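You operate a simulated robot arm through the tools that you are given. There is no shell and no other tool.

You run a simulated two-armed robot. Do the job below in one go: nothing can be reset, and whatever is moved stays where it is left.

JOB
Prove the height stop: run the empty gripper down on to it, then past it to the floor.
Fine: stop in, lower till it stands at hub height, stop out, lower again; both brakes stay on.

Only the result counts: the job must be done as asked and must still hold three seconds after the hand-in. Knocking over, shifting, dropping, spilling or breaking anything else fails it.

ROBOT AND FRAMES
Two 7-joint arms with two-finger parallel grippers on one trunk that stands fixed in place. Base frame: the origin is at the foot of the trunk, x ahead of it, y to its left, z up. Readings come in m, degrees, newtons and seconds.
The left shoulder is at [0.05, 0.187, 1.16], the right one opposite. With the tool pointing down near the work surface each hand reaches from about 0.1 to 0.66 m from the base axis, measured 20 degrees to its own side. Payload 3.43 kg a hand.
Tool frame (each hand has its own): the origin (TCP) lies between the finger pads and is the grasp point; the fingertips stand 0.03 m ahead of it; z points along the fingers, y is the line along which they close. The gripper opens to 0.094 m. The fingers are 0.028 m wide and 0.01 m thick; the gripper's body (0.05 by 0.096 m) begins 0.055 m behind the TCP.
Orientation is told as [roll, pitch, yaw] about the base's x, y, z axes, in that order, counted from this pose: with the fingers straight down and closing along the base's y, the tool's x points along the base's -x, its y along +y and its z along -z.

CONTROLS
- The arms move only by the tool apply_moves. It takes "left_rows", "right_rows" or both (then of equal length, played together; a hand with none holds still); each is a list of rows, each a list of 7 numbers: the shift along the tool's x, y, z in units of 500 mm (1.0 is 500 mm), then the turn, a rotation vector about the tool's x, y, z in units of 120 degrees (1.0 is 120 degrees), then the gripper command, from -1 (fully open) to 1 (shut), values between in proportion. In form: [[x, y, z, ax, ay, az, jaw], ...]. A call has 1 to 20 rows; each row is the pose to reach, as a shift and turn from the pose commanded when the call began, along the tool's axes at that moment. A call with a number of a shift or a turn outside -1 to 1 is refused whole. Each row takes 0.2 s and may step no farther than 0.05 m and 8.6 degrees from the row before; otherwise, or with a gripper value out of range, the whole call is refused. A pose out of reach is approached as far as the arm can. The call stops where the force on the tool passes 40 N (or 10 N more than at its start, if that is more) or the arm is blocked; 0.2 s more then pass. The fingers move at their own pace (about 0.153 m/s each) and stop on an object; they squeeze with about 37 N. The grip force told is the motor's: it shows also when the fingers shut on nothing. Time passes only in rows, and 0.2 s behind the last, so rows that repeat a pose let the fingers close. The reply holds the time, the measured pose of the TCP, the force on the tool along the base axes, the opening and the grip force, in the units named above and with some noise, with the torque about the TCP (base axes, N m) and any sound that the robot's microphone picked up.
- Cameras (640 x 400 px; columns grow to the right, rows downward): "scene" is now at [0.1353, -0.0659, 1.3744]; the picture's right is [-0.59, -0.81, 0.00], its down [-0.19, 0.14, -0.97] and it looks along [0.78, -0.57, -0.24] (base axes); focal length 214 px, centre (320, 200). "left" rides on the left gripper at [0.076, -0.014, -0.103] in its tool frame; the picture's right is [0.18, 0.98, 0.00], its down [-0.75, 0.14, -0.64] and it looks along [-0.63, 0.12, 0.77] (tool axes); focal length 243 px, centre (320, 200). "right" rides on the right gripper at [0.076, 0.014, -0.102] in its tool frame; the picture's right is [-0.18, 0.98, 0.00], its down [-0.75, -0.14, -0.64] and it looks along [-0.63, -0.12, 0.77] (tool axes); focal length 243 px, centre (320, 200). There is no depth. A picture from a camera that has moved, and an enlarged one, comes with that camera's place and axes in the base frame and with its lens. The place of the scene camera against the robot may be out by one fixed shift of up to 0.025 m in any direction.
- grab_frame(camera): a new picture of that camera. The clock stands still meanwhile.
- move_column(by): slides the trunk up (or, below 0, down) by that many m; the arms and the scene camera ride with it, the base frame stays. It gives what a move gives, with no picture.
- aim_head(pan, tilt): turns the head with the scene camera to pan (to the left, within 80 degrees either way) and tilt (down, from -29 to 69), counted from straight ahead of the robot. It gives what a move gives.
- zoom(camera, box): a new picture of the part [left, top, right, bottom] of that camera's present view, enlarged. The clock stands still meanwhile.
- hand_in(): hands the job in; it is judged then, once.

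Places have to be worked out from the pictures, the camera data and where the tool is seen. Open the grippers and draw the arms clear of the work before you hand the job in, unless the task says otherwise.

The tools are called by a JSON object that holds its "method" and its "body". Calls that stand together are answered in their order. apply_moves: Moves the arms, as the interface text tells. Its arguments: {"type":"object","properties":{"left_rows":{"type":"array"},"right_rows":{"type":"array"}},"required":[]} The other tools are called the same way: move_column (by) moves the trunk up or down; aim_head (pan, tilt) turns the head that bears the scene camera; grab_frame (camera) takes a picture; zoom (camera, box) takes an enlarged picture of a part of a camera's view; hand_in () hands the job in.

At the start:

```text
t: 0.0
left_tcp_pos: [0.3408, -0.016, 1.2889]
left_ee_rot: [0.0, 0.0, -0.1]
left_force: [0.1, -1.0, 0.0]
left_ft_torque: [-0.02, 0.03, -0.03]
left_grip_width: 0.094
left_gripper_force: 0.0
right_tcp_pos: [0.2015, -0.2755, 1.2673]
right_ee_rot: [0.0, 0.0, 0.0]
right_force: [-0.1, 0.4, 0.2]
right_ft_torque: [0.03, 0.03, 0.0]
right_grip_width: 0.0941
right_gripper_force: 0.1
trunk travel left (down, up): [-0.375, 0.057]
head pan, tilt (commanded): [-36.2, 13.6]
```

scene: 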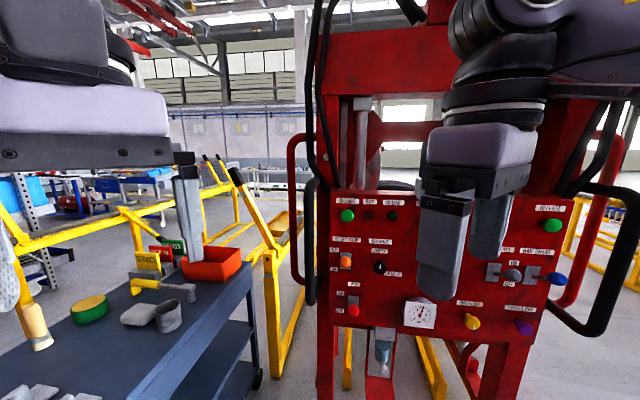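
right: 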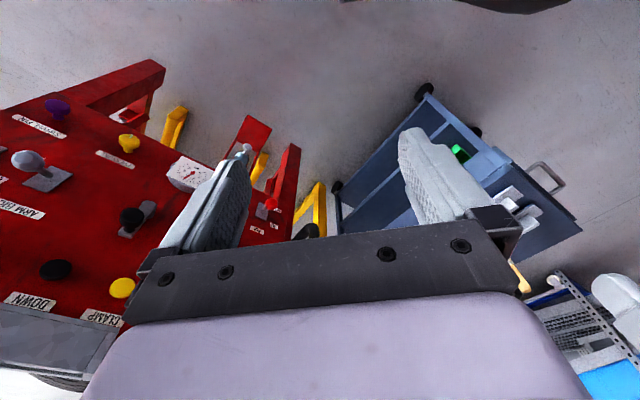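
left: 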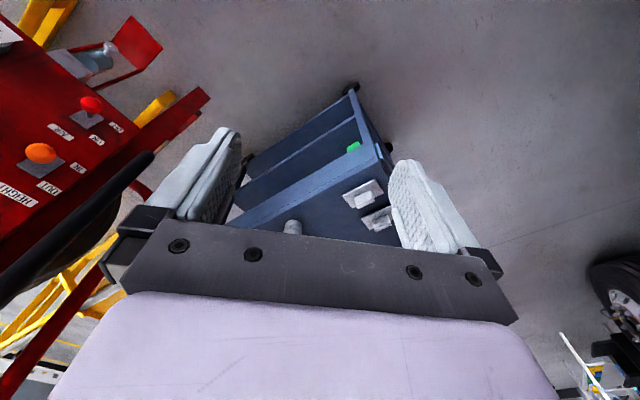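

The panel of a red lifting machine with buttons and levers is ahead to the right. I zoom in to read the labels before moving anything.

{"method": "zoom", "body": {"camera": "scene", "box": [320, 190, 440, 265]}}

{"method": "zoom", "body": {"camera": "scene", "box": [320, 255, 440, 330]}}

{"method": "zoom", "body": {"camera": "scene", "box": [440, 190, 580, 277]}}

{"method": "zoom", "body": {"camera": "scene", "box": [420, 255, 580, 355]}}

{"method": "zoom", "body": {"camera": "scene", "box": [300, 300, 500, 400]}}

```text
5.33 times, centred on (380, 228) of scene
camera zoom: at [0.1353, -0.0659, 1.3744], right [-0.59, -0.81, 0.0], down [-0.19, 0.14, -0.97], along [0.78, -0.57, -0.24], focal length 1144 px, centre (0, 53)
```

zoom: 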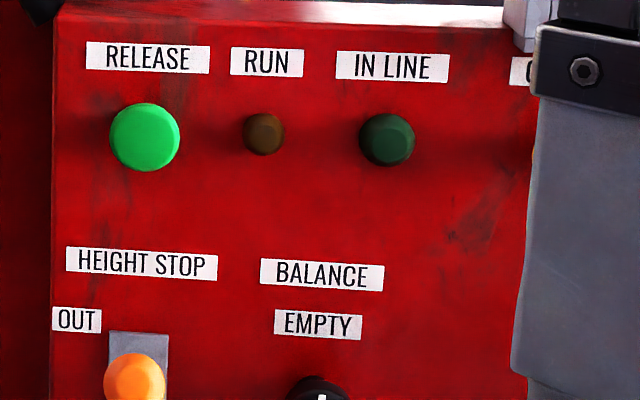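

```text
5.33 times, centred on (380, 292) of scene
camera zoom: at [0.1353, -0.0659, 1.3744], right [-0.59, -0.81, 0.0], down [-0.19, 0.14, -0.97], along [0.78, -0.57, -0.24], focal length 1144 px, centre (0, -293)
```

zoom: 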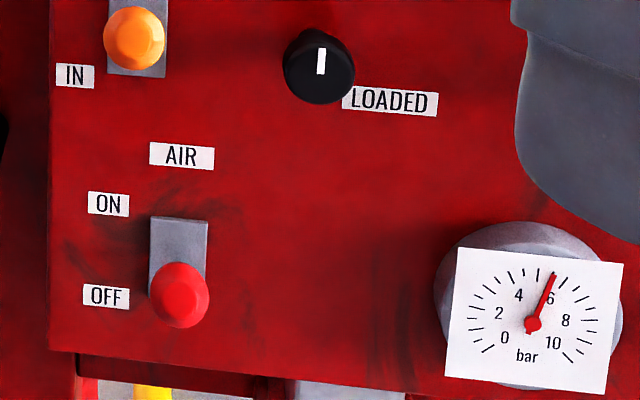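

```text
4.57 times, centred on (510, 234) of scene
camera zoom: at [0.1353, -0.0659, 1.3744], right [-0.59, -0.81, 0.0], down [-0.19, 0.14, -0.97], along [0.78, -0.57, -0.24], focal length 980 px, centre (-549, 47)
```

zoom: 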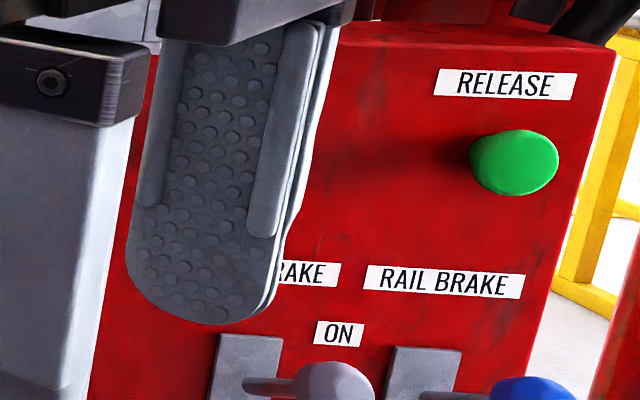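

```text
4.00 times, centred on (500, 305) of scene
camera zoom: at [0.1353, -0.0659, 1.3744], right [-0.59, -0.81, 0.0], down [-0.19, 0.14, -0.97], along [0.78, -0.57, -0.24], focal length 858 px, centre (-400, -220)
```

zoom: 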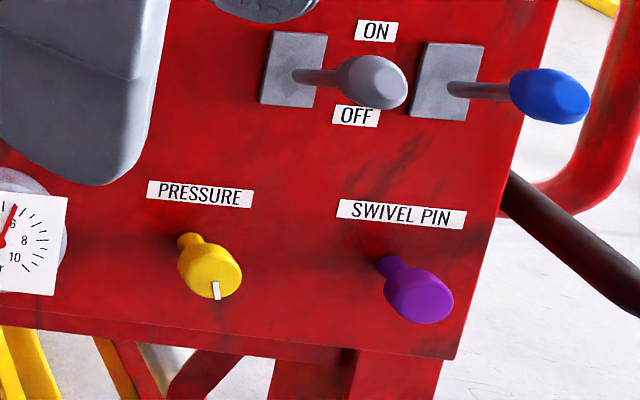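

```text
3.20 times, centred on (400, 350) of scene
camera zoom: at [0.1353, -0.0659, 1.3744], right [-0.59, -0.81, 0.0], down [-0.19, 0.14, -0.97], along [0.78, -0.57, -0.24], focal length 686 px, centre (64, -280)
```

zoom: 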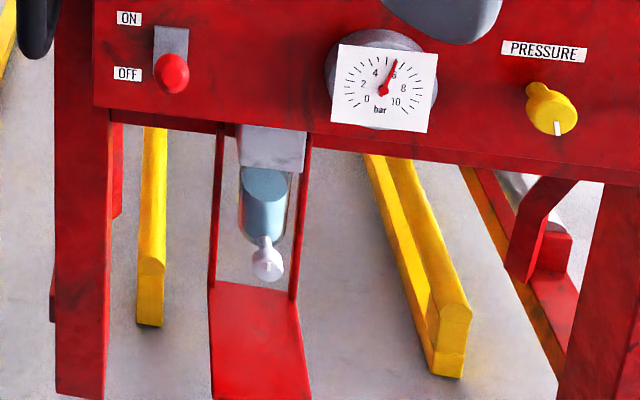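

The panel has HEIGHT STOP (OUT/IN), AIR, BALANCE, brakes, and DOWN/CLAMP buttons hidden behind my right gripper. I look at the right and left wrist views enlarged to read the remaining labels.

{"method": "zoom", "body": {"camera": "right", "box": [0, 80, 200, 205]}}

{"method": "zoom", "body": {"camera": "right", "box": [0, 190, 200, 315]}}

{"method": "zoom", "body": {"camera": "left", "box": [0, 20, 220, 220]}}

{"method": "zoom", "body": {"camera": "scene", "box": [0, 200, 290, 400]}}

{"method": "zoom", "body": {"camera": "scene", "box": [280, 0, 640, 220]}}

```text
3.20 times, centred on (100, 142) of right
camera zoom: at [0.1258, -0.2603, 1.3698], right [0.18, 0.98, 0.0], down [0.75, -0.14, 0.64], along [0.63, -0.12, -0.77], focal length 776 px, centre (1024, 384)
```

zoom: 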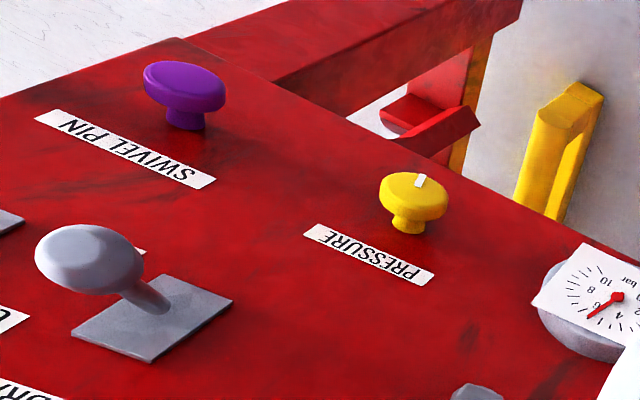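

```text
3.20 times, centred on (100, 252) of right
camera zoom: at [0.1258, -0.2603, 1.3698], right [0.18, 0.98, 0.0], down [0.75, -0.14, 0.64], along [0.63, -0.12, -0.77], focal length 776 px, centre (1024, 32)
```

zoom: 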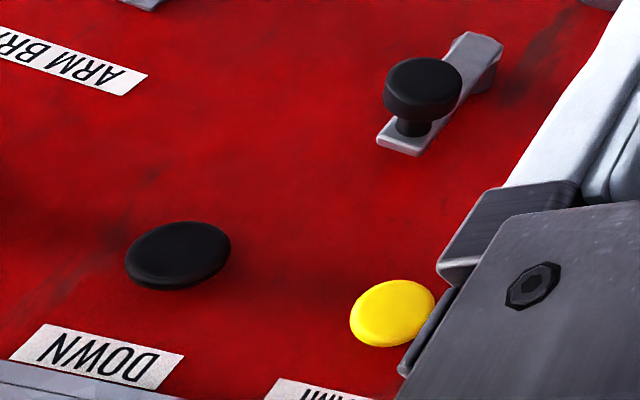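

```text
2.00 times, centred on (110, 120) of left
camera zoom: at [0.2643, -0.0304, 1.3906], right [-0.18, 0.98, 0.0], down [0.75, 0.14, 0.64], along [0.63, 0.12, -0.77], focal length 485 px, centre (740, 360)
```

zoom: 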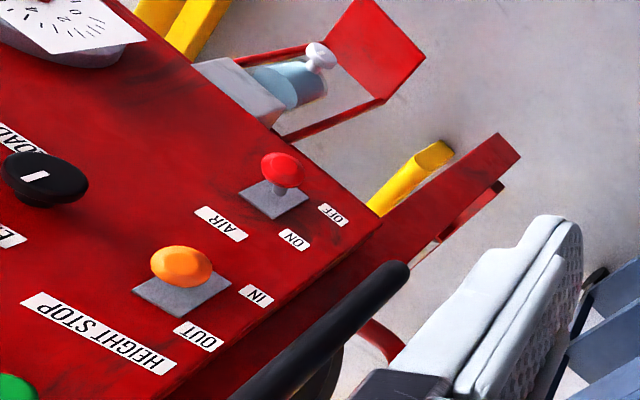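

```text
2.00 times, centred on (145, 300) of scene
camera zoom: at [0.1353, -0.0659, 1.3744], right [-0.59, -0.81, 0.0], down [-0.19, 0.14, -0.97], along [0.78, -0.57, -0.24], focal length 429 px, centre (670, 0)
```

zoom: 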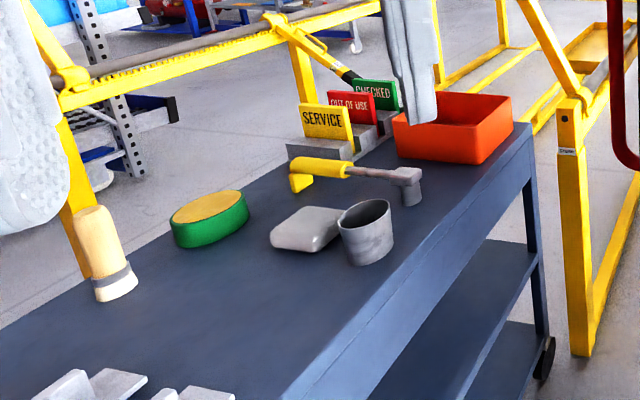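

```text
1.78 times, centred on (460, 110) of scene
camera zoom: at [0.1353, -0.0659, 1.3744], right [-0.59, -0.81, 0.0], down [-0.19, 0.14, -0.97], along [0.78, -0.57, -0.24], focal length 381 px, centre (71, 360)
```

zoom: 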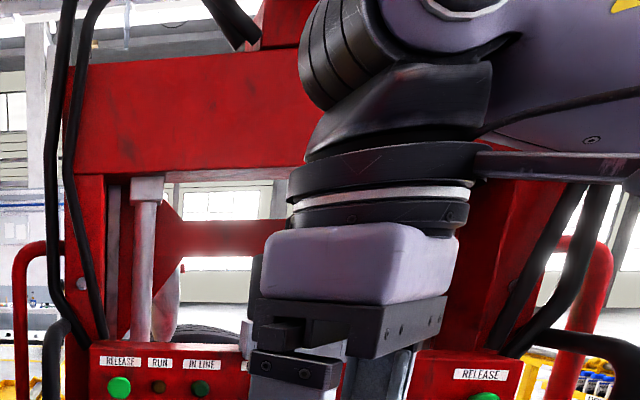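

From scene and wrist rays, I place the orange HEIGHT STOP knob near [0.52, -0.42, 1.065] and the purple pin near [0.19, -0.76, 0.92]. So the panel faces the robot at about 45 degrees, some 0.33 m beyond my right hand. I draw the right hand back and to the right to uncover the middle of the panel.

{"method": "apply_moves", "body": {"right_rows": [[0.05, -0.04, 0.03, 0, 0, 0, -1], [0.1, -0.08, 0.06, 0, 0, 0, -1], [0.15, -0.12, 0.1, 0, 0, 0, -1], [0.2, -0.16, 0.13, 0, 0, 0, -1], [0.25, -0.2, 0.16, 0, 0, 0, -1], [0.3, -0.24, 0.2, 0, 0, 0, -1]]}}

{"method": "aim_head", "body": {"pan": -52, "tilt": 25}}

{"method": "grab_frame", "body": {"camera": "scene"}}

```text
t: 1.4
left_tcp_pos: [0.3415, -0.0165, 1.2886]
left_ee_rot: [0.0, -0.1, 0.0]
left_force: [0.5, 0.8, 0.2]
left_ft_torque: [0.04, 0.03, 0.0]
left_grip_width: 0.0942
left_gripper_force: 0.0
right_tcp_pos: [0.0647, -0.3931, 1.1653]
right_ee_rot: [0.1, 0.0, -0.1]
right_force: [-0.4, -0.5, -0.1]
right_ft_torque: [-0.02, -0.02, -0.02]
right_grip_width: 0.0939
right_gripper_force: 0.1
right hand out of reach, approached as far as the arm can: row 6
trunk travel left (down, up): [-0.375, 0.057]
head pan, tilt (commanded): [-36.2, 13.6]
```

```text
t: 2.2
left_tcp_pos: [0.341, -0.0141, 1.2886]
left_ee_rot: [0.1, 0.0, 0.0]
left_force: [-0.3, -0.3, 0.6]
left_ft_torque: [0.01, 0.01, 0.03]
left_grip_width: 0.0939
left_gripper_force: 0.0
right_tcp_pos: [0.0651, -0.3924, 1.1653]
right_ee_rot: [0.0, -0.1, 0.0]
right_force: [0.1, 0.0, 0.5]
right_ft_torque: [0.0, -0.04, 0.02]
right_grip_width: 0.0941
right_gripper_force: 0.0
trunk travel left (down, up): [-0.375, 0.057]
head pan, tilt (commanded): [-52.0, 25.0]
```

```text
taken
camera scene: at [0.1167, -0.0835, 1.3559], right [-0.79, -0.62, 0.0], down [-0.26, 0.33, -0.91], along [0.56, -0.71, -0.42], focal length 214 px, centre (320, 200)
```

scene: 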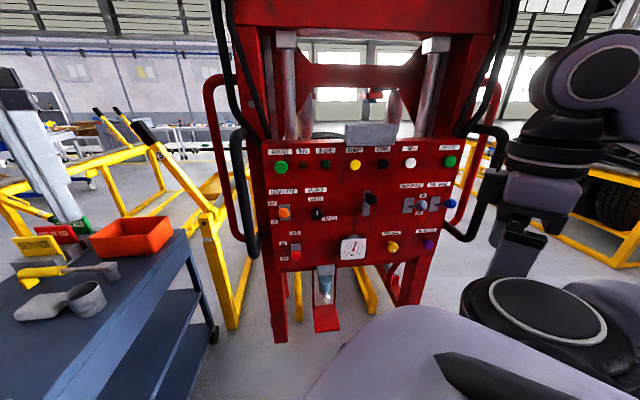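

The whole panel is visible now. I zoom in on its thirds to read every label and lever state.

{"method": "zoom", "body": {"camera": "scene", "box": [260, 140, 340, 190]}}

{"method": "zoom", "body": {"camera": "scene", "box": [335, 140, 415, 190]}}

{"method": "zoom", "body": {"camera": "scene", "box": [395, 140, 475, 190]}}

{"method": "zoom", "body": {"camera": "scene", "box": [260, 180, 340, 230]}}

{"method": "zoom", "body": {"camera": "scene", "box": [335, 180, 415, 230]}}

{"method": "zoom", "body": {"camera": "scene", "box": [390, 175, 470, 225]}}

{"method": "zoom", "body": {"camera": "scene", "box": [260, 220, 356, 280]}}

{"method": "zoom", "body": {"camera": "scene", "box": [330, 220, 458, 300]}}

{"method": "zoom", "body": {"camera": "scene", "box": [200, 0, 520, 200]}}

```text
8.00 times, centred on (300, 165) of scene
camera zoom: at [0.1167, -0.0835, 1.3559], right [-0.79, -0.62, 0.0], down [-0.26, 0.33, -0.91], along [0.56, -0.71, -0.42], focal length 1716 px, centre (480, 480)
```

zoom: 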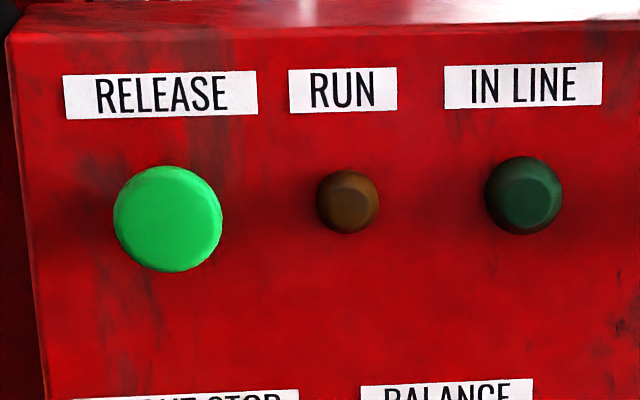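

```text
8.00 times, centred on (375, 165) of scene
camera zoom: at [0.1167, -0.0835, 1.3559], right [-0.79, -0.62, 0.0], down [-0.26, 0.33, -0.91], along [0.56, -0.71, -0.42], focal length 1716 px, centre (-120, 480)
```

zoom: 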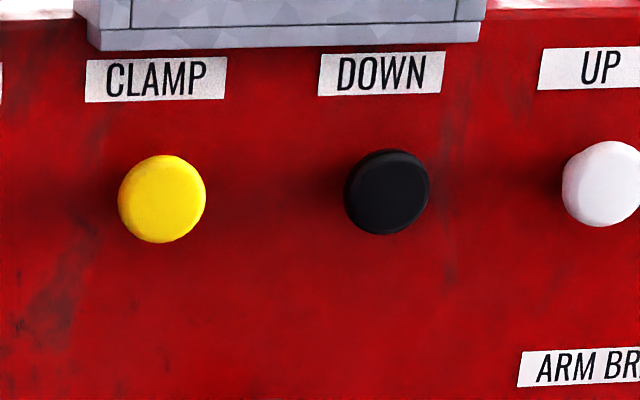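

```text
8.00 times, centred on (435, 165) of scene
camera zoom: at [0.1167, -0.0835, 1.3559], right [-0.79, -0.62, 0.0], down [-0.26, 0.33, -0.91], along [0.56, -0.71, -0.42], focal length 1716 px, centre (-600, 480)
```

zoom: 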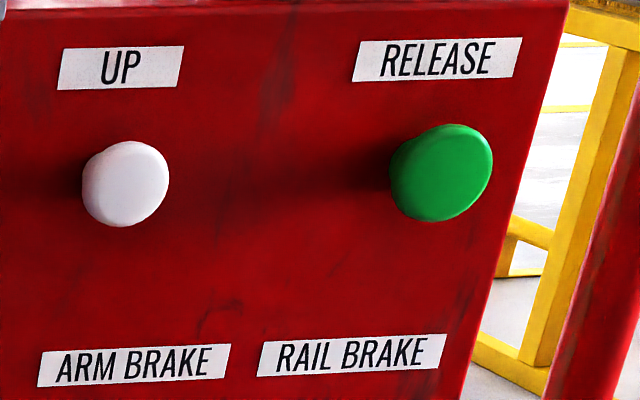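

```text
8.00 times, centred on (300, 205) of scene
camera zoom: at [0.1167, -0.0835, 1.3559], right [-0.79, -0.62, 0.0], down [-0.26, 0.33, -0.91], along [0.56, -0.71, -0.42], focal length 1716 px, centre (480, 160)
```

zoom: 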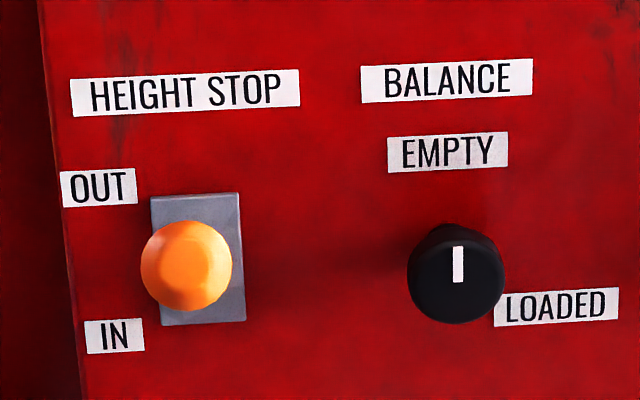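

```text
8.00 times, centred on (375, 205) of scene
camera zoom: at [0.1167, -0.0835, 1.3559], right [-0.79, -0.62, 0.0], down [-0.26, 0.33, -0.91], along [0.56, -0.71, -0.42], focal length 1716 px, centre (-120, 160)
```

zoom: 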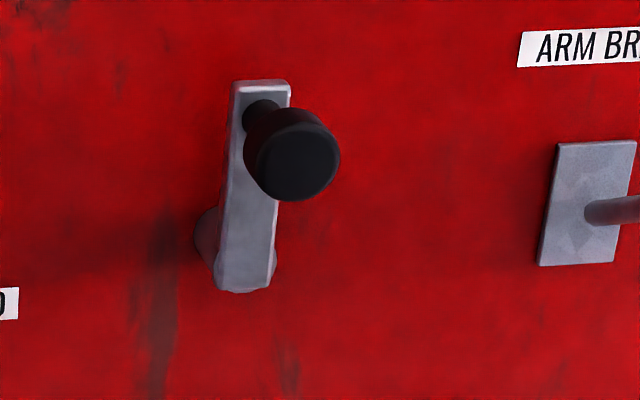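

```text
8.00 times, centred on (430, 200) of scene
camera zoom: at [0.1167, -0.0835, 1.3559], right [-0.79, -0.62, 0.0], down [-0.26, 0.33, -0.91], along [0.56, -0.71, -0.42], focal length 1716 px, centre (-560, 200)
```

zoom: 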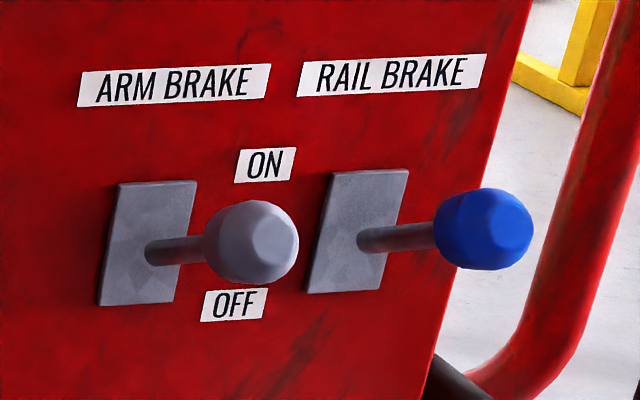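

```text
6.67 times, centred on (308, 250) of scene
camera zoom: at [0.1167, -0.0835, 1.3559], right [-0.79, -0.62, 0.0], down [-0.26, 0.33, -0.91], along [0.56, -0.71, -0.42], focal length 1430 px, centre (400, -133)
```

zoom: 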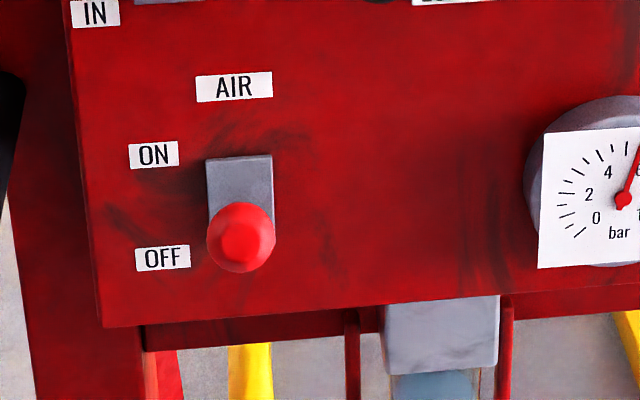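

```text
5.00 times, centred on (394, 260) of scene
camera zoom: at [0.1167, -0.0835, 1.3559], right [-0.79, -0.62, 0.0], down [-0.26, 0.33, -0.91], along [0.56, -0.71, -0.42], focal length 1072 px, centre (-50, -100)
```

zoom: 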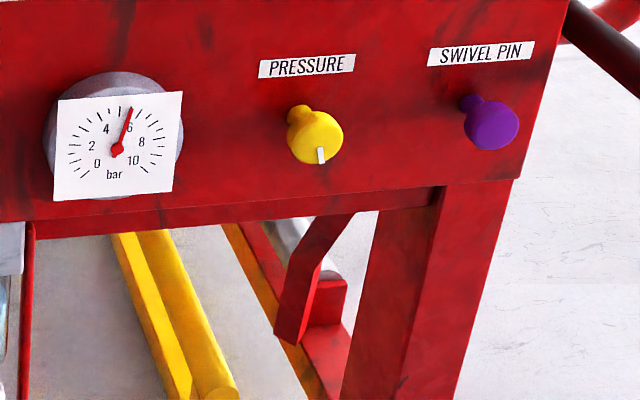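

```text
2.00 times, centred on (360, 100) of scene
camera zoom: at [0.1167, -0.0835, 1.3559], right [-0.79, -0.62, 0.0], down [-0.26, 0.33, -0.91], along [0.56, -0.71, -0.42], focal length 429 px, centre (240, 400)
```

zoom: 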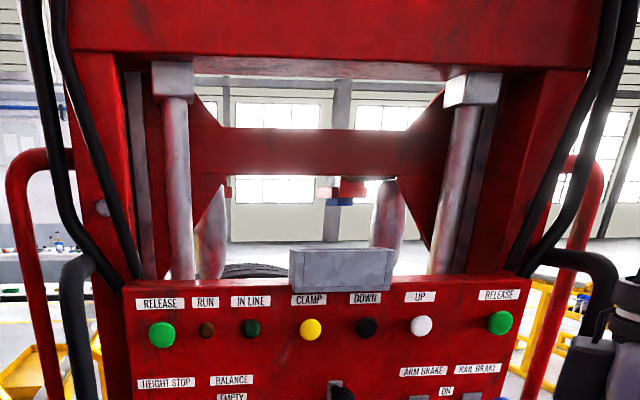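

The panel is vertical and its inward normal is about [0.685, -0.728, 0]. It carries RELEASE, RUN, IN LINE, CLAMP, DOWN, UP and RELEASE on top, HEIGHT STOP (apparently OUT), BALANCE (EMPTY), a crank and the brakes (apparently ON) in the middle, and AIR, gauge, PRESSURE and SWIVEL PIN below. I move the left hand aside and turn the right hand to face the panel with its jaws closing vertically, still well short of it.

{"method": "apply_moves", "body": {"left_rows": [[0, 0.017, 0, 0, 0, 0, -1], [0, 0.034, 0, 0, 0, 0, -1], [0, 0.051, 0, 0, 0, 0, -1], [0, 0.068, 0, 0, 0, 0, -1], [0, 0.085, 0, 0, 0, 0, -1], [0, 0.102, 0, 0, 0, 0, -1], [0, 0.119, 0, 0, 0, 0, -1], [0, 0.136, 0, 0, 0, 0, -1], [0, 0.153, 0, 0, 0, 0, -1], [0, 0.17, 0, 0, 0, 0, -1], [0, 0.187, 0, 0, 0, 0, -1], [0, 0.204, 0, 0, 0, 0, -1], [0, 0.221, 0, 0, 0, 0, -1], [0, 0.238, 0, 0, 0, 0, -1]], "right_rows": [[-0.0486, -0.0009, 0.0066, 0.0508, -0.0201, -0.0201, -1], [-0.0972, -0.0017, 0.0131, 0.1015, -0.0403, -0.0403, -1], [-0.1458, -0.0026, 0.0197, 0.1523, -0.0604, -0.0604, -1], [-0.1944, -0.0034, 0.0263, 0.203, -0.0806, -0.0806, -1], [-0.243, -0.0043, 0.0329, 0.2538, -0.1007, -0.1007, -1], [-0.2916, -0.0052, 0.0394, 0.3046, -0.1208, -0.1208, -1], [-0.3402, -0.006, 0.046, 0.3553, -0.141, -0.141, -1], [-0.3888, -0.0069, 0.0526, 0.4061, -0.1611, -0.1611, -1], [-0.4374, -0.0077, 0.0591, 0.4568, -0.1813, -0.1813, -1], [-0.486, -0.0086, 0.0657, 0.5076, -0.2014, -0.2014, -1], [-0.5346, -0.0095, 0.0723, 0.5584, -0.2215, -0.2215, -1], [-0.5832, -0.0103, 0.0788, 0.6091, -0.2417, -0.2417, -1], [-0.6318, -0.0112, 0.0854, 0.6599, -0.2618, -0.2618, -1], [-0.68, -0.012, 0.092, 0.7107, -0.282, -0.282, -1]]}}

{"method": "grab_frame", "body": {"camera": "scene"}}

{"method": "grab_frame", "body": {"camera": "right"}}

```text
t: 5.2
left_tcp_pos: [0.341, 0.1047, 1.2878]
left_ee_rot: [0.0, 0.0, -0.1]
left_force: [-0.7, -0.5, 0.1]
left_ft_torque: [0.04, 0.01, 0.04]
left_grip_width: 0.094
left_gripper_force: 0.1
right_tcp_pos: [0.4068, -0.3981, 1.1192]
right_ee_rot: [-90.1, 0.1, 43.3]
right_force: [-0.2, 1.3, -0.5]
right_ft_torque: [-0.01, 0.02, 0.0]
right_grip_width: 0.0941
right_gripper_force: 0.1
right hand out of reach, approached as far as the arm can: row 2, 3, 4, 5, 6, 7, 8, 9, 10, 11, 12, 13
trunk travel left (down, up): [-0.375, 0.057]
head pan, tilt (commanded): [-52.0, 25.0]
```

```text
taken
camera scene: at [0.1169, -0.0834, 1.3559], right [-0.79, -0.62, 0.0], down [-0.26, 0.33, -0.91], along [0.56, -0.71, -0.42], focal length 214 px, centre (320, 200)
```

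scene: 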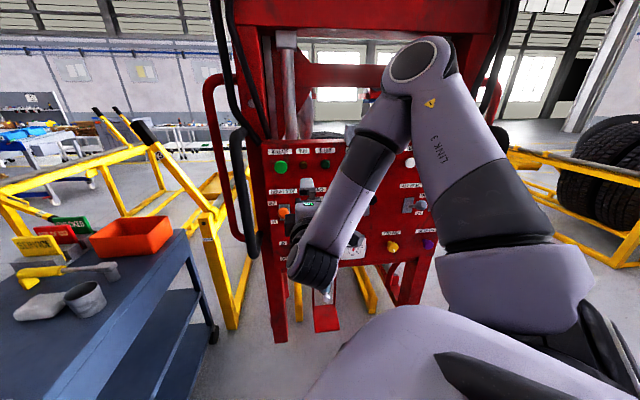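

```text
taken
camera right: at [0.2805, -0.3762, 1.1041], right [0.13, 0.13, -0.98], down [0.11, 0.98, 0.14], along [0.99, -0.12, 0.12], focal length 243 px, centre (320, 200)
```

right: 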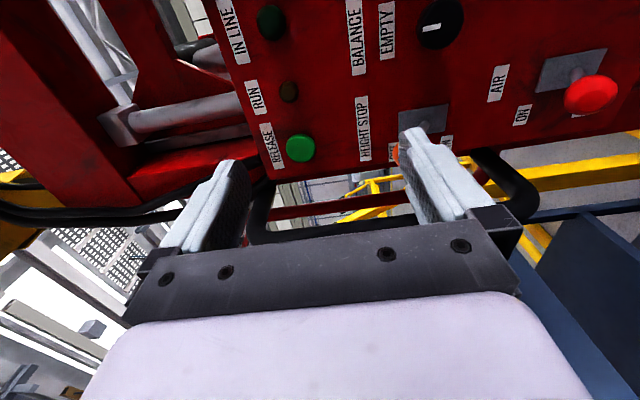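

The hand now faces the panel with jaws closing vertically, TCP at [0.407, -0.398, 1.119]. Comparing wrist and scene rays, the scene camera seems to read about 0.025 m too high, so I put AIR near [0.52, -0.47, 0.87] and HEIGHT STOP near [0.545, -0.45, 1.025]. I zoom the wrist view to judge the lever tilts.

{"method": "zoom", "body": {"camera": "right", "box": [480, 20, 640, 120]}}

{"method": "zoom", "body": {"camera": "right", "box": [330, 70, 490, 170]}}

{"method": "zoom", "body": {"camera": "scene", "box": [240, 140, 400, 240]}}

{"method": "zoom", "body": {"camera": "scene", "box": [200, 40, 520, 240]}}

```text
4.00 times, centred on (560, 70) of right
camera zoom: at [0.2805, -0.3762, 1.1041], right [0.13, 0.13, -0.98], down [0.11, 0.98, 0.14], along [0.99, -0.12, 0.12], focal length 970 px, centre (-640, 720)
```

zoom: 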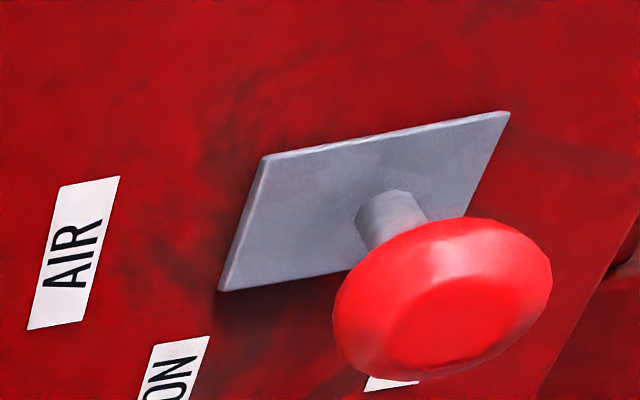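

```text
4.00 times, centred on (410, 120) of right
camera zoom: at [0.2805, -0.3762, 1.1041], right [0.13, 0.13, -0.98], down [0.11, 0.98, 0.14], along [0.99, -0.12, 0.12], focal length 970 px, centre (-40, 520)
```

zoom: 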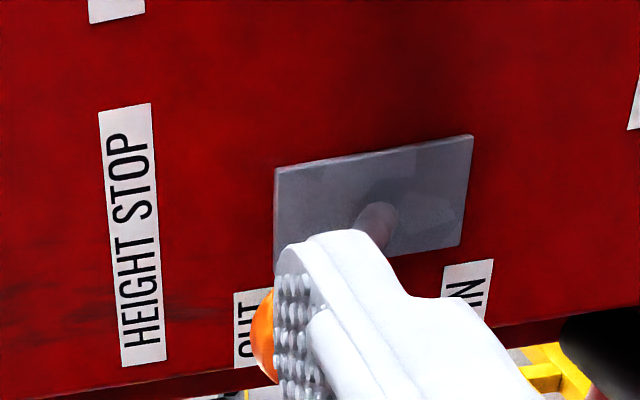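

```text
4.00 times, centred on (320, 190) of scene
camera zoom: at [0.1169, -0.0834, 1.3559], right [-0.79, -0.62, 0.0], down [-0.26, 0.33, -0.91], along [0.56, -0.71, -0.42], focal length 858 px, centre (320, 240)
```

zoom: 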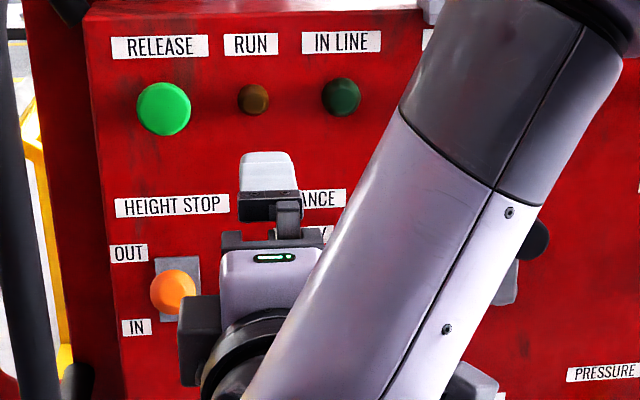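

```text
2.00 times, centred on (360, 140) of scene
camera zoom: at [0.1169, -0.0834, 1.3559], right [-0.79, -0.62, 0.0], down [-0.26, 0.33, -0.91], along [0.56, -0.71, -0.42], focal length 429 px, centre (240, 320)
```

zoom: 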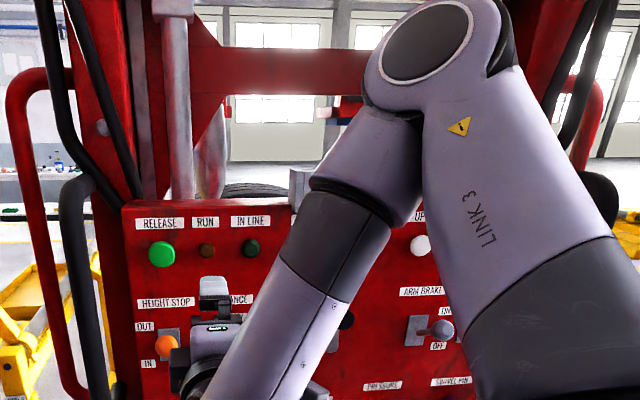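

The tilts show the stalks about 30° upward on HEIGHT STOP (so OUT) and AIR (so ON), and both brakes are ON. The stop knob is near [0.548, -0.455, 1.03], so I move to a stand-off right in front of it with open jaws and check.

{"method": "apply_moves", "body": {"right_rows": [[-0.03, 0.045, 0.0, 0, 0, 0, -1], [-0.063, 0.09, 0.02, 0, 0, 0, -1], [-0.095, 0.135, 0.05, 0, 0, 0, -1], [-0.126, 0.18, 0.08, 0, 0, 0, -1], [-0.126, 0.18, 0.11, 0, 0, 0, -1]]}}

{"method": "grab_frame", "body": {"camera": "right"}}

{"method": "zoom", "body": {"camera": "scene", "box": [220, 140, 380, 240]}}

```text
t: 6.4
left_tcp_pos: [0.3417, 0.1035, 1.2885]
left_ee_rot: [0.0, 0.0, 0.0]
left_force: [0.3, 0.2, -0.2]
left_ft_torque: [0.04, 0.03, 0.01]
left_grip_width: 0.094
left_gripper_force: 0.1
right_tcp_pos: [0.4889, -0.3952, 1.0275]
right_ee_rot: [-90.0, -0.1, 43.3]
right_force: [0.3, -0.4, 0.5]
right_ft_torque: [0.01, -0.02, 0.01]
right_grip_width: 0.0941
right_gripper_force: 0.1
trunk travel left (down, up): [-0.375, 0.057]
head pan, tilt (commanded): [-52.0, 25.0]
```

```text
taken
camera right: at [0.3634, -0.3728, 1.0137], right [0.13, 0.13, -0.98], down [0.11, 0.98, 0.14], along [0.98, -0.13, 0.12], focal length 243 px, centre (320, 200)
```

right: 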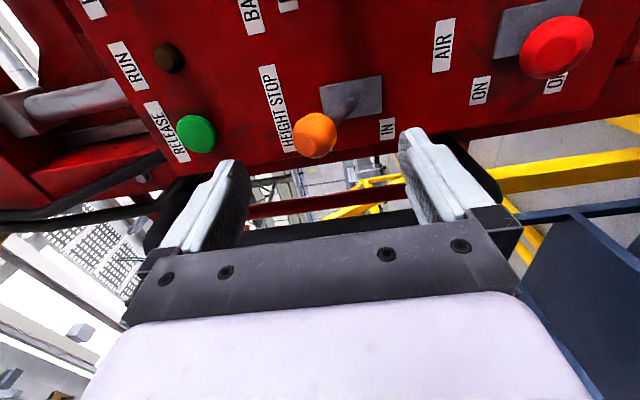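

```text
4.00 times, centred on (300, 190) of scene
camera zoom: at [0.1165, -0.0834, 1.3559], right [-0.79, -0.62, 0.0], down [-0.26, 0.33, -0.91], along [0.56, -0.71, -0.42], focal length 858 px, centre (400, 240)
```

zoom: 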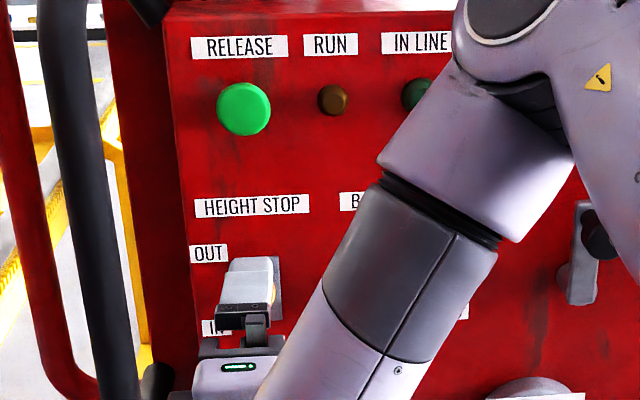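

Two wrist views agree: the orange knob centre is at about [0.543, -0.448, 1.032], roughly 0.075 m straight ahead, and AIR is at [0.521, -0.468, 0.875] below it. I narrow the jaws to about 55 mm so that the lower finger stays clear of AIR, then slide them around the knob.

{"method": "apply_moves", "body": {"right_rows": [[-0.006, -0.009, 0.0, 0, 0, 0, -0.17], [-0.006, -0.009, 0.03, 0, 0, 0, -0.17], [-0.006, -0.009, 0.07, 0, 0, 0, -0.17], [-0.006, -0.009, 0.1, 0, 0, 0, -0.17], [-0.006, -0.009, 0.13, 0, 0, 0, -0.17]]}}

{"method": "grab_frame", "body": {"camera": "right"}}

{"method": "zoom", "body": {"camera": "scene", "box": [250, 180, 330, 230]}}

```text
t: 7.6
left_tcp_pos: [0.3406, 0.104, 1.287]
left_ee_rot: [0.0, 0.0, 0.1]
left_force: [-0.2, -0.3, 0.9]
left_ft_torque: [-0.01, -0.01, -0.01]
left_grip_width: 0.094
left_gripper_force: 0.0
right_tcp_pos: [0.5363, -0.4414, 1.0314]
right_ee_rot: [-90.0, -0.1, 43.3]
right_force: [0.3, 0.3, 0.7]
right_ft_torque: [0.0, 0.01, 0.02]
right_grip_width: 0.0548
right_gripper_force: 0.1
trunk travel left (down, up): [-0.375, 0.057]
head pan, tilt (commanded): [-52.0, 25.0]
```

```text
taken
camera right: at [0.4104, -0.4183, 1.0187], right [0.13, 0.13, -0.98], down [0.11, 0.98, 0.14], along [0.98, -0.13, 0.12], focal length 243 px, centre (320, 200)
```

right: 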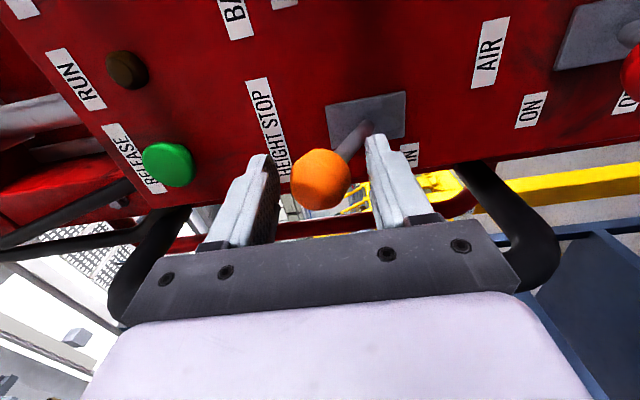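

```text
8.00 times, centred on (290, 205) of scene
camera zoom: at [0.1167, -0.0835, 1.3559], right [-0.79, -0.62, 0.0], down [-0.26, 0.33, -0.91], along [0.56, -0.71, -0.42], focal length 1716 px, centre (560, 160)
```

zoom: 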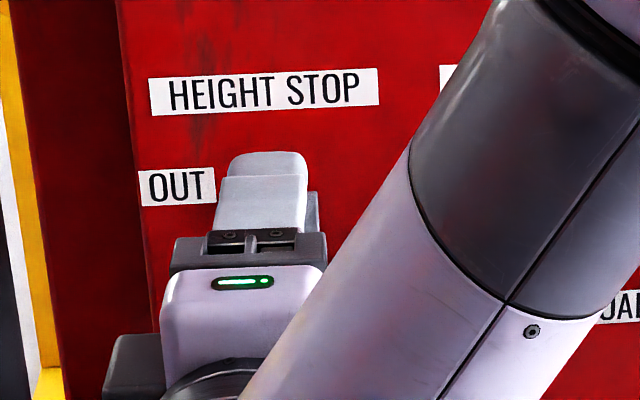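

The knob sits between the fingers with about 10 mm above and below. I push it down toward IN by up to about 0.08 m, watching the force.

{"method": "apply_moves", "body": {"right_rows": [[0, 0.025, 0, 0, 0, 0, -0.17], [0, 0.05, 0, 0, 0, 0, -0.17], [0, 0.075, 0, 0, 0, 0, -0.17], [0, 0.1, 0, 0, 0, 0, -0.17], [0, 0.125, 0, 0, 0, 0, -0.17], [0, 0.15, 0, 0, 0, 0, -0.17]]}}

{"method": "grab_frame", "body": {"camera": "right"}}

{"method": "zoom", "body": {"camera": "scene", "box": [240, 140, 400, 240]}}

```text
t: 9.0
left_tcp_pos: [0.3403, 0.1033, 1.2895]
left_ee_rot: [0.0, -0.1, 0.0]
left_force: [0.3, -0.8, 0.2]
left_ft_torque: [0.01, -0.03, -0.01]
left_grip_width: 0.0939
left_gripper_force: 0.0
right_tcp_pos: [0.5236, -0.4527, 0.9907]
right_ee_rot: [-89.9, 0.0, 43.2]
right_force: [-0.2, -0.3, 0.3]
right_ft_torque: [0.03, -0.03, 0.05]
right_grip_width: 0.0557
right_gripper_force: 0.0
right hand out of reach, approached as far as the arm can: row 3, 4, 5, 6
trunk travel left (down, up): [-0.375, 0.057]
head pan, tilt (commanded): [-52.0, 25.0]
```

```text
taken
camera right: at [0.3975, -0.4293, 0.9776], right [0.13, 0.13, -0.98], down [0.11, 0.98, 0.14], along [0.98, -0.13, 0.12], focal length 243 px, centre (320, 200)
```

right: 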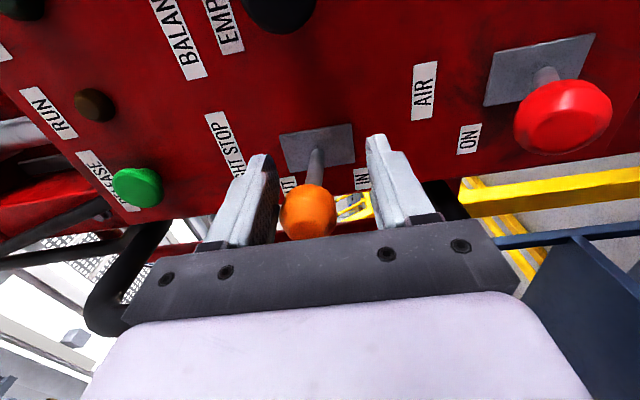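

```text
4.00 times, centred on (320, 190) of scene
camera zoom: at [0.1165, -0.0834, 1.3559], right [-0.79, -0.62, 0.0], down [-0.26, 0.33, -0.91], along [0.56, -0.71, -0.42], focal length 858 px, centre (320, 240)
```

zoom: 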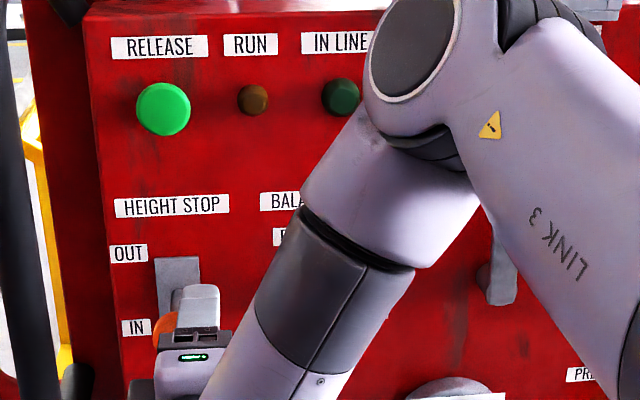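

The arm ran into its reach limit at z 0.99, with the lever about halfway (stalk square to the panel) and no force left on the tool. Lowering the trunk carries the hand down with it and improves the reach, so I lower it in small steps.

{"method": "move_column", "body": {"by": -0.02}}

{"method": "grab_frame", "body": {"camera": "right"}}

```text
t: 9.7
left_tcp_pos: [0.3401, 0.1031, 1.2679]
left_ee_rot: [0.1, -0.1, 0.0]
left_force: [0.4, 0.2, 0.4]
left_ft_torque: [0.02, -0.04, -0.03]
left_grip_width: 0.0936
left_gripper_force: 0.1
right_tcp_pos: [0.5231, -0.4516, 0.9709]
right_ee_rot: [-89.7, 0.0, 43.1]
right_force: [-0.6, 0.1, 0.3]
right_ft_torque: [0.02, -0.03, -0.01]
right_grip_width: 0.0551
right_gripper_force: 0.1
trunk travel left (down, up): [-0.355, 0.077]
head pan, tilt (commanded): [-52.0, 25.0]
```

```text
taken
camera right: at [0.3972, -0.4293, 0.9575], right [0.13, 0.13, -0.98], down [0.11, 0.98, 0.14], along [0.99, -0.13, 0.12], focal length 243 px, centre (320, 200)
```

right: 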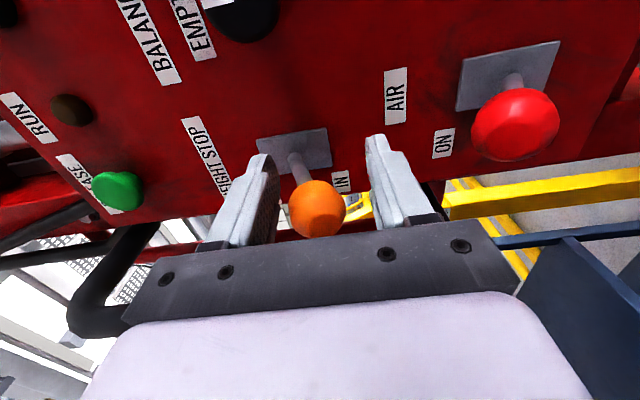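

Now the stalk is tilting past level toward IN and the force is still about zero. I lower the trunk another step.

{"method": "move_column", "body": {"by": -0.018}}

{"method": "grab_frame", "body": {"camera": "right"}}

{"method": "zoom", "body": {"camera": "scene", "box": [240, 140, 400, 240]}}

```text
t: 10.3
left_tcp_pos: [0.3406, 0.104, 1.2502]
left_ee_rot: [0.1, 0.0, -0.1]
left_force: [-0.3, -0.1, -0.1]
left_ft_torque: [0.02, 0.0, 0.0]
left_grip_width: 0.0938
left_gripper_force: 0.0
right_tcp_pos: [0.524, -0.4527, 0.9529]
right_ee_rot: [-89.9, -0.1, 43.3]
right_force: [-0.9, -0.3, 0.2]
right_ft_torque: [0.0, 0.03, -0.03]
right_grip_width: 0.0548
right_gripper_force: 0.0
trunk travel left (down, up): [-0.337, 0.095]
head pan, tilt (commanded): [-52.0, 25.0]
```

```text
taken
camera right: at [0.3972, -0.4292, 0.9394], right [0.13, 0.13, -0.98], down [0.11, 0.98, 0.14], along [0.99, -0.13, 0.12], focal length 243 px, centre (320, 200)
```

right: 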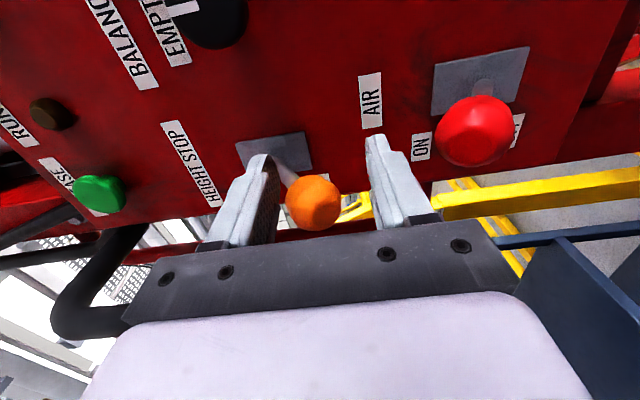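

```text
4.00 times, centred on (320, 190) of scene
camera zoom: at [0.1163, -0.0833, 1.3178], right [-0.79, -0.62, 0.0], down [-0.26, 0.33, -0.91], along [0.56, -0.71, -0.42], focal length 858 px, centre (320, 240)
```

zoom: 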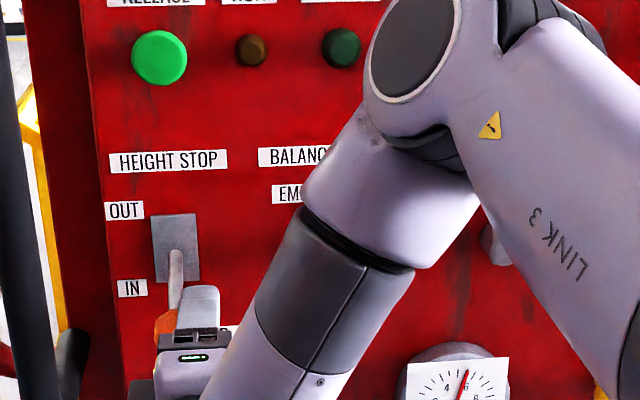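

The lever appears to be down at IN. I give it a small force-limited extra nudge down to be sure that it is against its stop.

{"method": "apply_moves", "body": {"right_rows": [[0, 0.008, 0, 0, 0, 0, -0.17], [0, 0.016, 0, 0, 0, 0, -0.17]]}}

{"method": "grab_frame", "body": {"camera": "right"}}

```text
t: 10.9
left_tcp_pos: [0.3406, 0.1028, 1.2506]
left_ee_rot: [0.0, 0.0, 0.0]
left_force: [-0.3, -0.3, -0.3]
left_ft_torque: [0.03, -0.01, -0.03]
left_grip_width: 0.0941
left_gripper_force: 0.1
right_tcp_pos: [0.5243, -0.452, 0.9535]
right_ee_rot: [-89.9, 0.0, 43.3]
right_force: [-0.4, 0.4, -0.1]
right_ft_torque: [0.01, 0.02, -0.03]
right_grip_width: 0.0551
right_gripper_force: 0.0
right hand out of reach, approached as far as the arm can: row 1, 2
trunk travel left (down, up): [-0.337, 0.095]
head pan, tilt (commanded): [-52.0, 25.0]
```

```text
taken
camera right: at [0.3976, -0.4293, 0.9395], right [0.13, 0.13, -0.98], down [0.11, 0.98, 0.14], along [0.99, -0.13, 0.12], focal length 243 px, centre (320, 200)
```

right: 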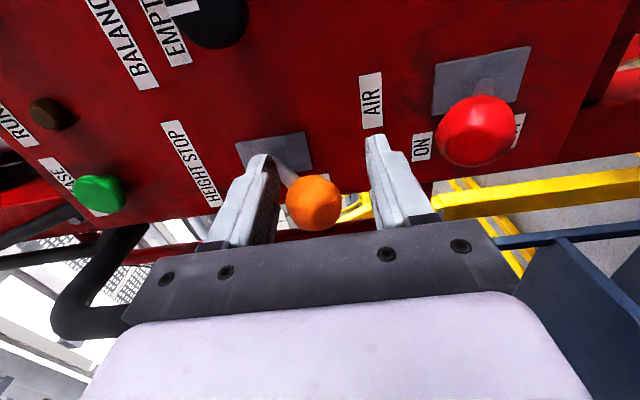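

The stop knob now sits at z about 0.962, as far below the pivot as it was above it before, so HEIGHT STOP reads IN. I centre off it slightly and withdraw straight back.

{"method": "apply_moves", "body": {"right_rows": [[0, -0.012, -0.01, 0, 0, 0, -0.17], [0, -0.014, -0.06, 0, 0, 0, -0.17], [0, -0.014, -0.12, 0, 0, 0, -0.17], [0, -0.014, -0.18, 0, 0, 0, -0.17], [0, -0.014, -0.24, 0, 0, 0, -0.17]]}}

{"method": "grab_frame", "body": {"camera": "right"}}

{"method": "grab_frame", "body": {"camera": "left"}}

{"method": "grab_frame", "body": {"camera": "scene"}}

```text
t: 12.1
left_tcp_pos: [0.3409, 0.1035, 1.2502]
left_ee_rot: [0.0, 0.0, 0.0]
left_force: [1.0, -0.1, -0.7]
left_ft_torque: [0.02, 0.02, 0.0]
left_grip_width: 0.0939
left_gripper_force: 0.0
right_tcp_pos: [0.4424, -0.377, 0.9718]
right_ee_rot: [-89.7, 0.1, 43.3]
right_force: [-0.5, 0.0, 0.0]
right_ft_torque: [-0.01, 0.01, 0.03]
right_grip_width: 0.0551
right_gripper_force: 0.1
right hand out of reach, approached as far as the arm can: row 4, 5
trunk travel left (down, up): [-0.337, 0.095]
head pan, tilt (commanded): [-52.0, 25.0]
```

```text
taken
camera right: at [0.3163, -0.3547, 0.9587], right [0.13, 0.13, -0.98], down [0.11, 0.98, 0.14], along [0.99, -0.13, 0.12], focal length 243 px, centre (320, 200)
```

right: 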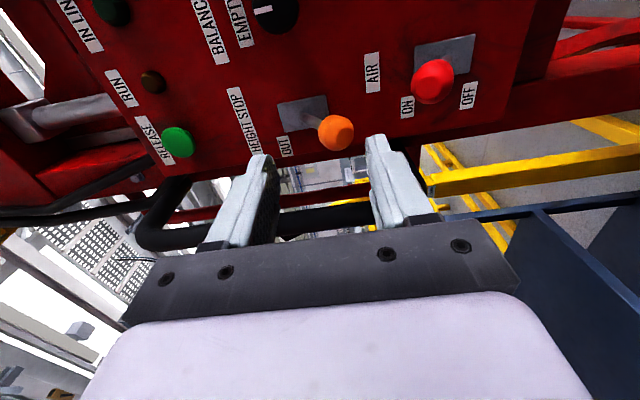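

```text
taken
camera left: at [0.2642, 0.0882, 1.3525], right [-0.18, 0.98, 0.0], down [0.75, 0.14, 0.64], along [0.63, 0.12, -0.77], focal length 243 px, centre (320, 200)
```

left: 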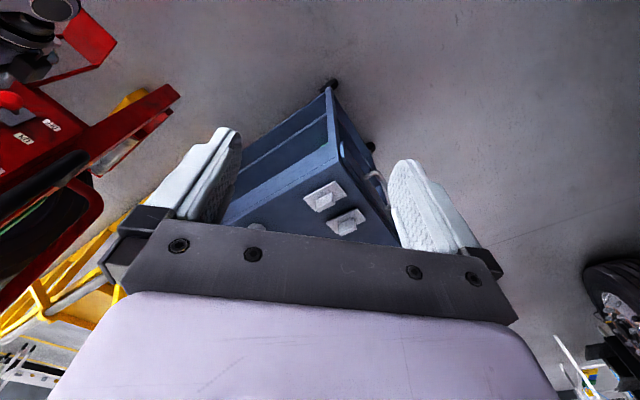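

```text
taken
camera scene: at [0.1167, -0.0835, 1.3179], right [-0.79, -0.62, 0.0], down [-0.26, 0.33, -0.91], along [0.56, -0.71, -0.42], focal length 214 px, centre (320, 200)
```

scene: 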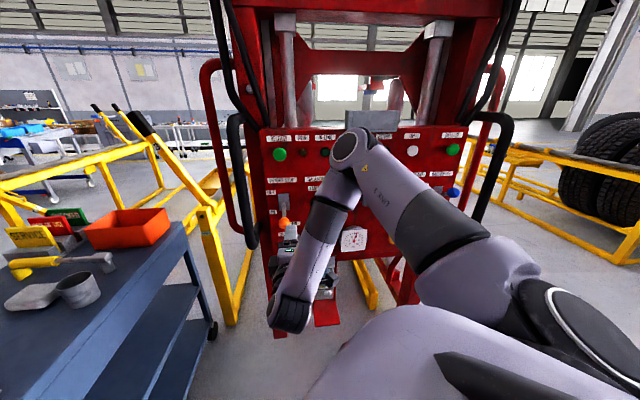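

HEIGHT STOP is clearly IN now, with the stalk pointing down. Two independent views put DOWN at about [0.357, -0.701, 1.157], so I close the jaws, raise the hand and shift it right along the panel, staying about 0.15 m off it.

{"method": "apply_moves", "body": {"right_rows": [[0, -0.074, 0, 0, 0, 0, 1], [0, -0.148, 0, 0, 0, 0, 1], [0, -0.222, 0, 0, 0, 0, 1], [0, -0.296, 0, 0, 0, 0, 1], [0, -0.37, 0, 0, 0, 0, 1], [0.08, -0.37, 0, 0, 0, 0, 1], [0.16, -0.37, 0, 0, 0, 0, 1], [0.24, -0.37, 0, 0, 0, 0, 1], [0.32, -0.37, 0, 0, 0, 0, 1], [0.4, -0.37, 0, 0, 0, 0, 1], [0.48, -0.37, 0, 0, 0, 0, 1], [0.56, -0.37, 0, 0, 0, 0, 1]]}}

{"method": "grab_frame", "body": {"camera": "right"}}

{"method": "grab_frame", "body": {"camera": "scene"}}

```text
t: 14.7
left_tcp_pos: [0.3362, 0.1075, 1.2525]
left_ee_rot: [-0.2, -0.2, 0.1]
left_force: [-0.9, 0.4, 0.6]
left_ft_torque: [-0.04, -0.05, 0.0]
left_grip_width: 0.0941
left_gripper_force: 0.0
right_tcp_pos: [0.2559, -0.5811, 1.1884]
right_ee_rot: [-89.6, 0.2, 43.5]
right_force: [-1.7, 0.4, 1.2]
right_ft_torque: [0.08, 0.04, 0.06]
right_grip_width: 0.0
right_gripper_force: 33.1
right hand out of reach, approached as far as the arm can: row 7, 8, 9, 10, 11, 12
trunk travel left (down, up): [-0.337, 0.095]
head pan, tilt (commanded): [-52.0, 25.0]
```

```text
taken
camera right: at [0.1293, -0.5585, 1.1763], right [0.13, 0.13, -0.98], down [0.11, 0.98, 0.14], along [0.99, -0.12, 0.11], focal length 243 px, centre (320, 200)
```

right: 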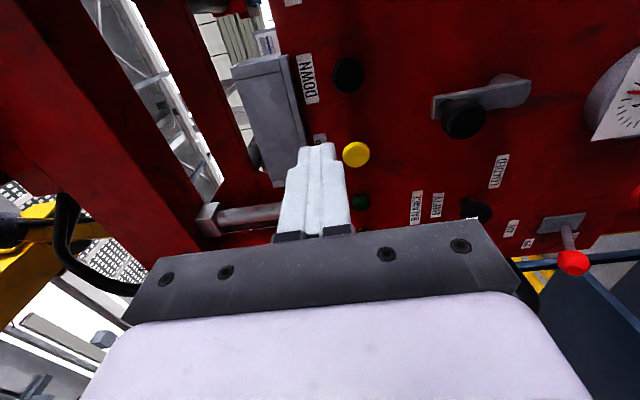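

```text
taken
camera scene: at [0.113, -0.0807, 1.3186], right [-0.79, -0.62, 0.0], down [-0.26, 0.33, -0.91], along [0.56, -0.72, -0.42], focal length 214 px, centre (320, 200)
```

scene: 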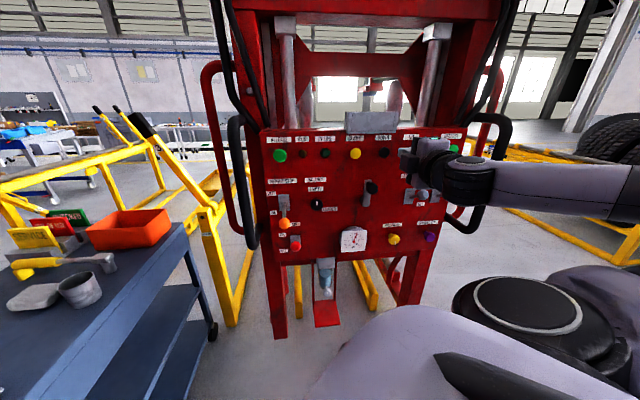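

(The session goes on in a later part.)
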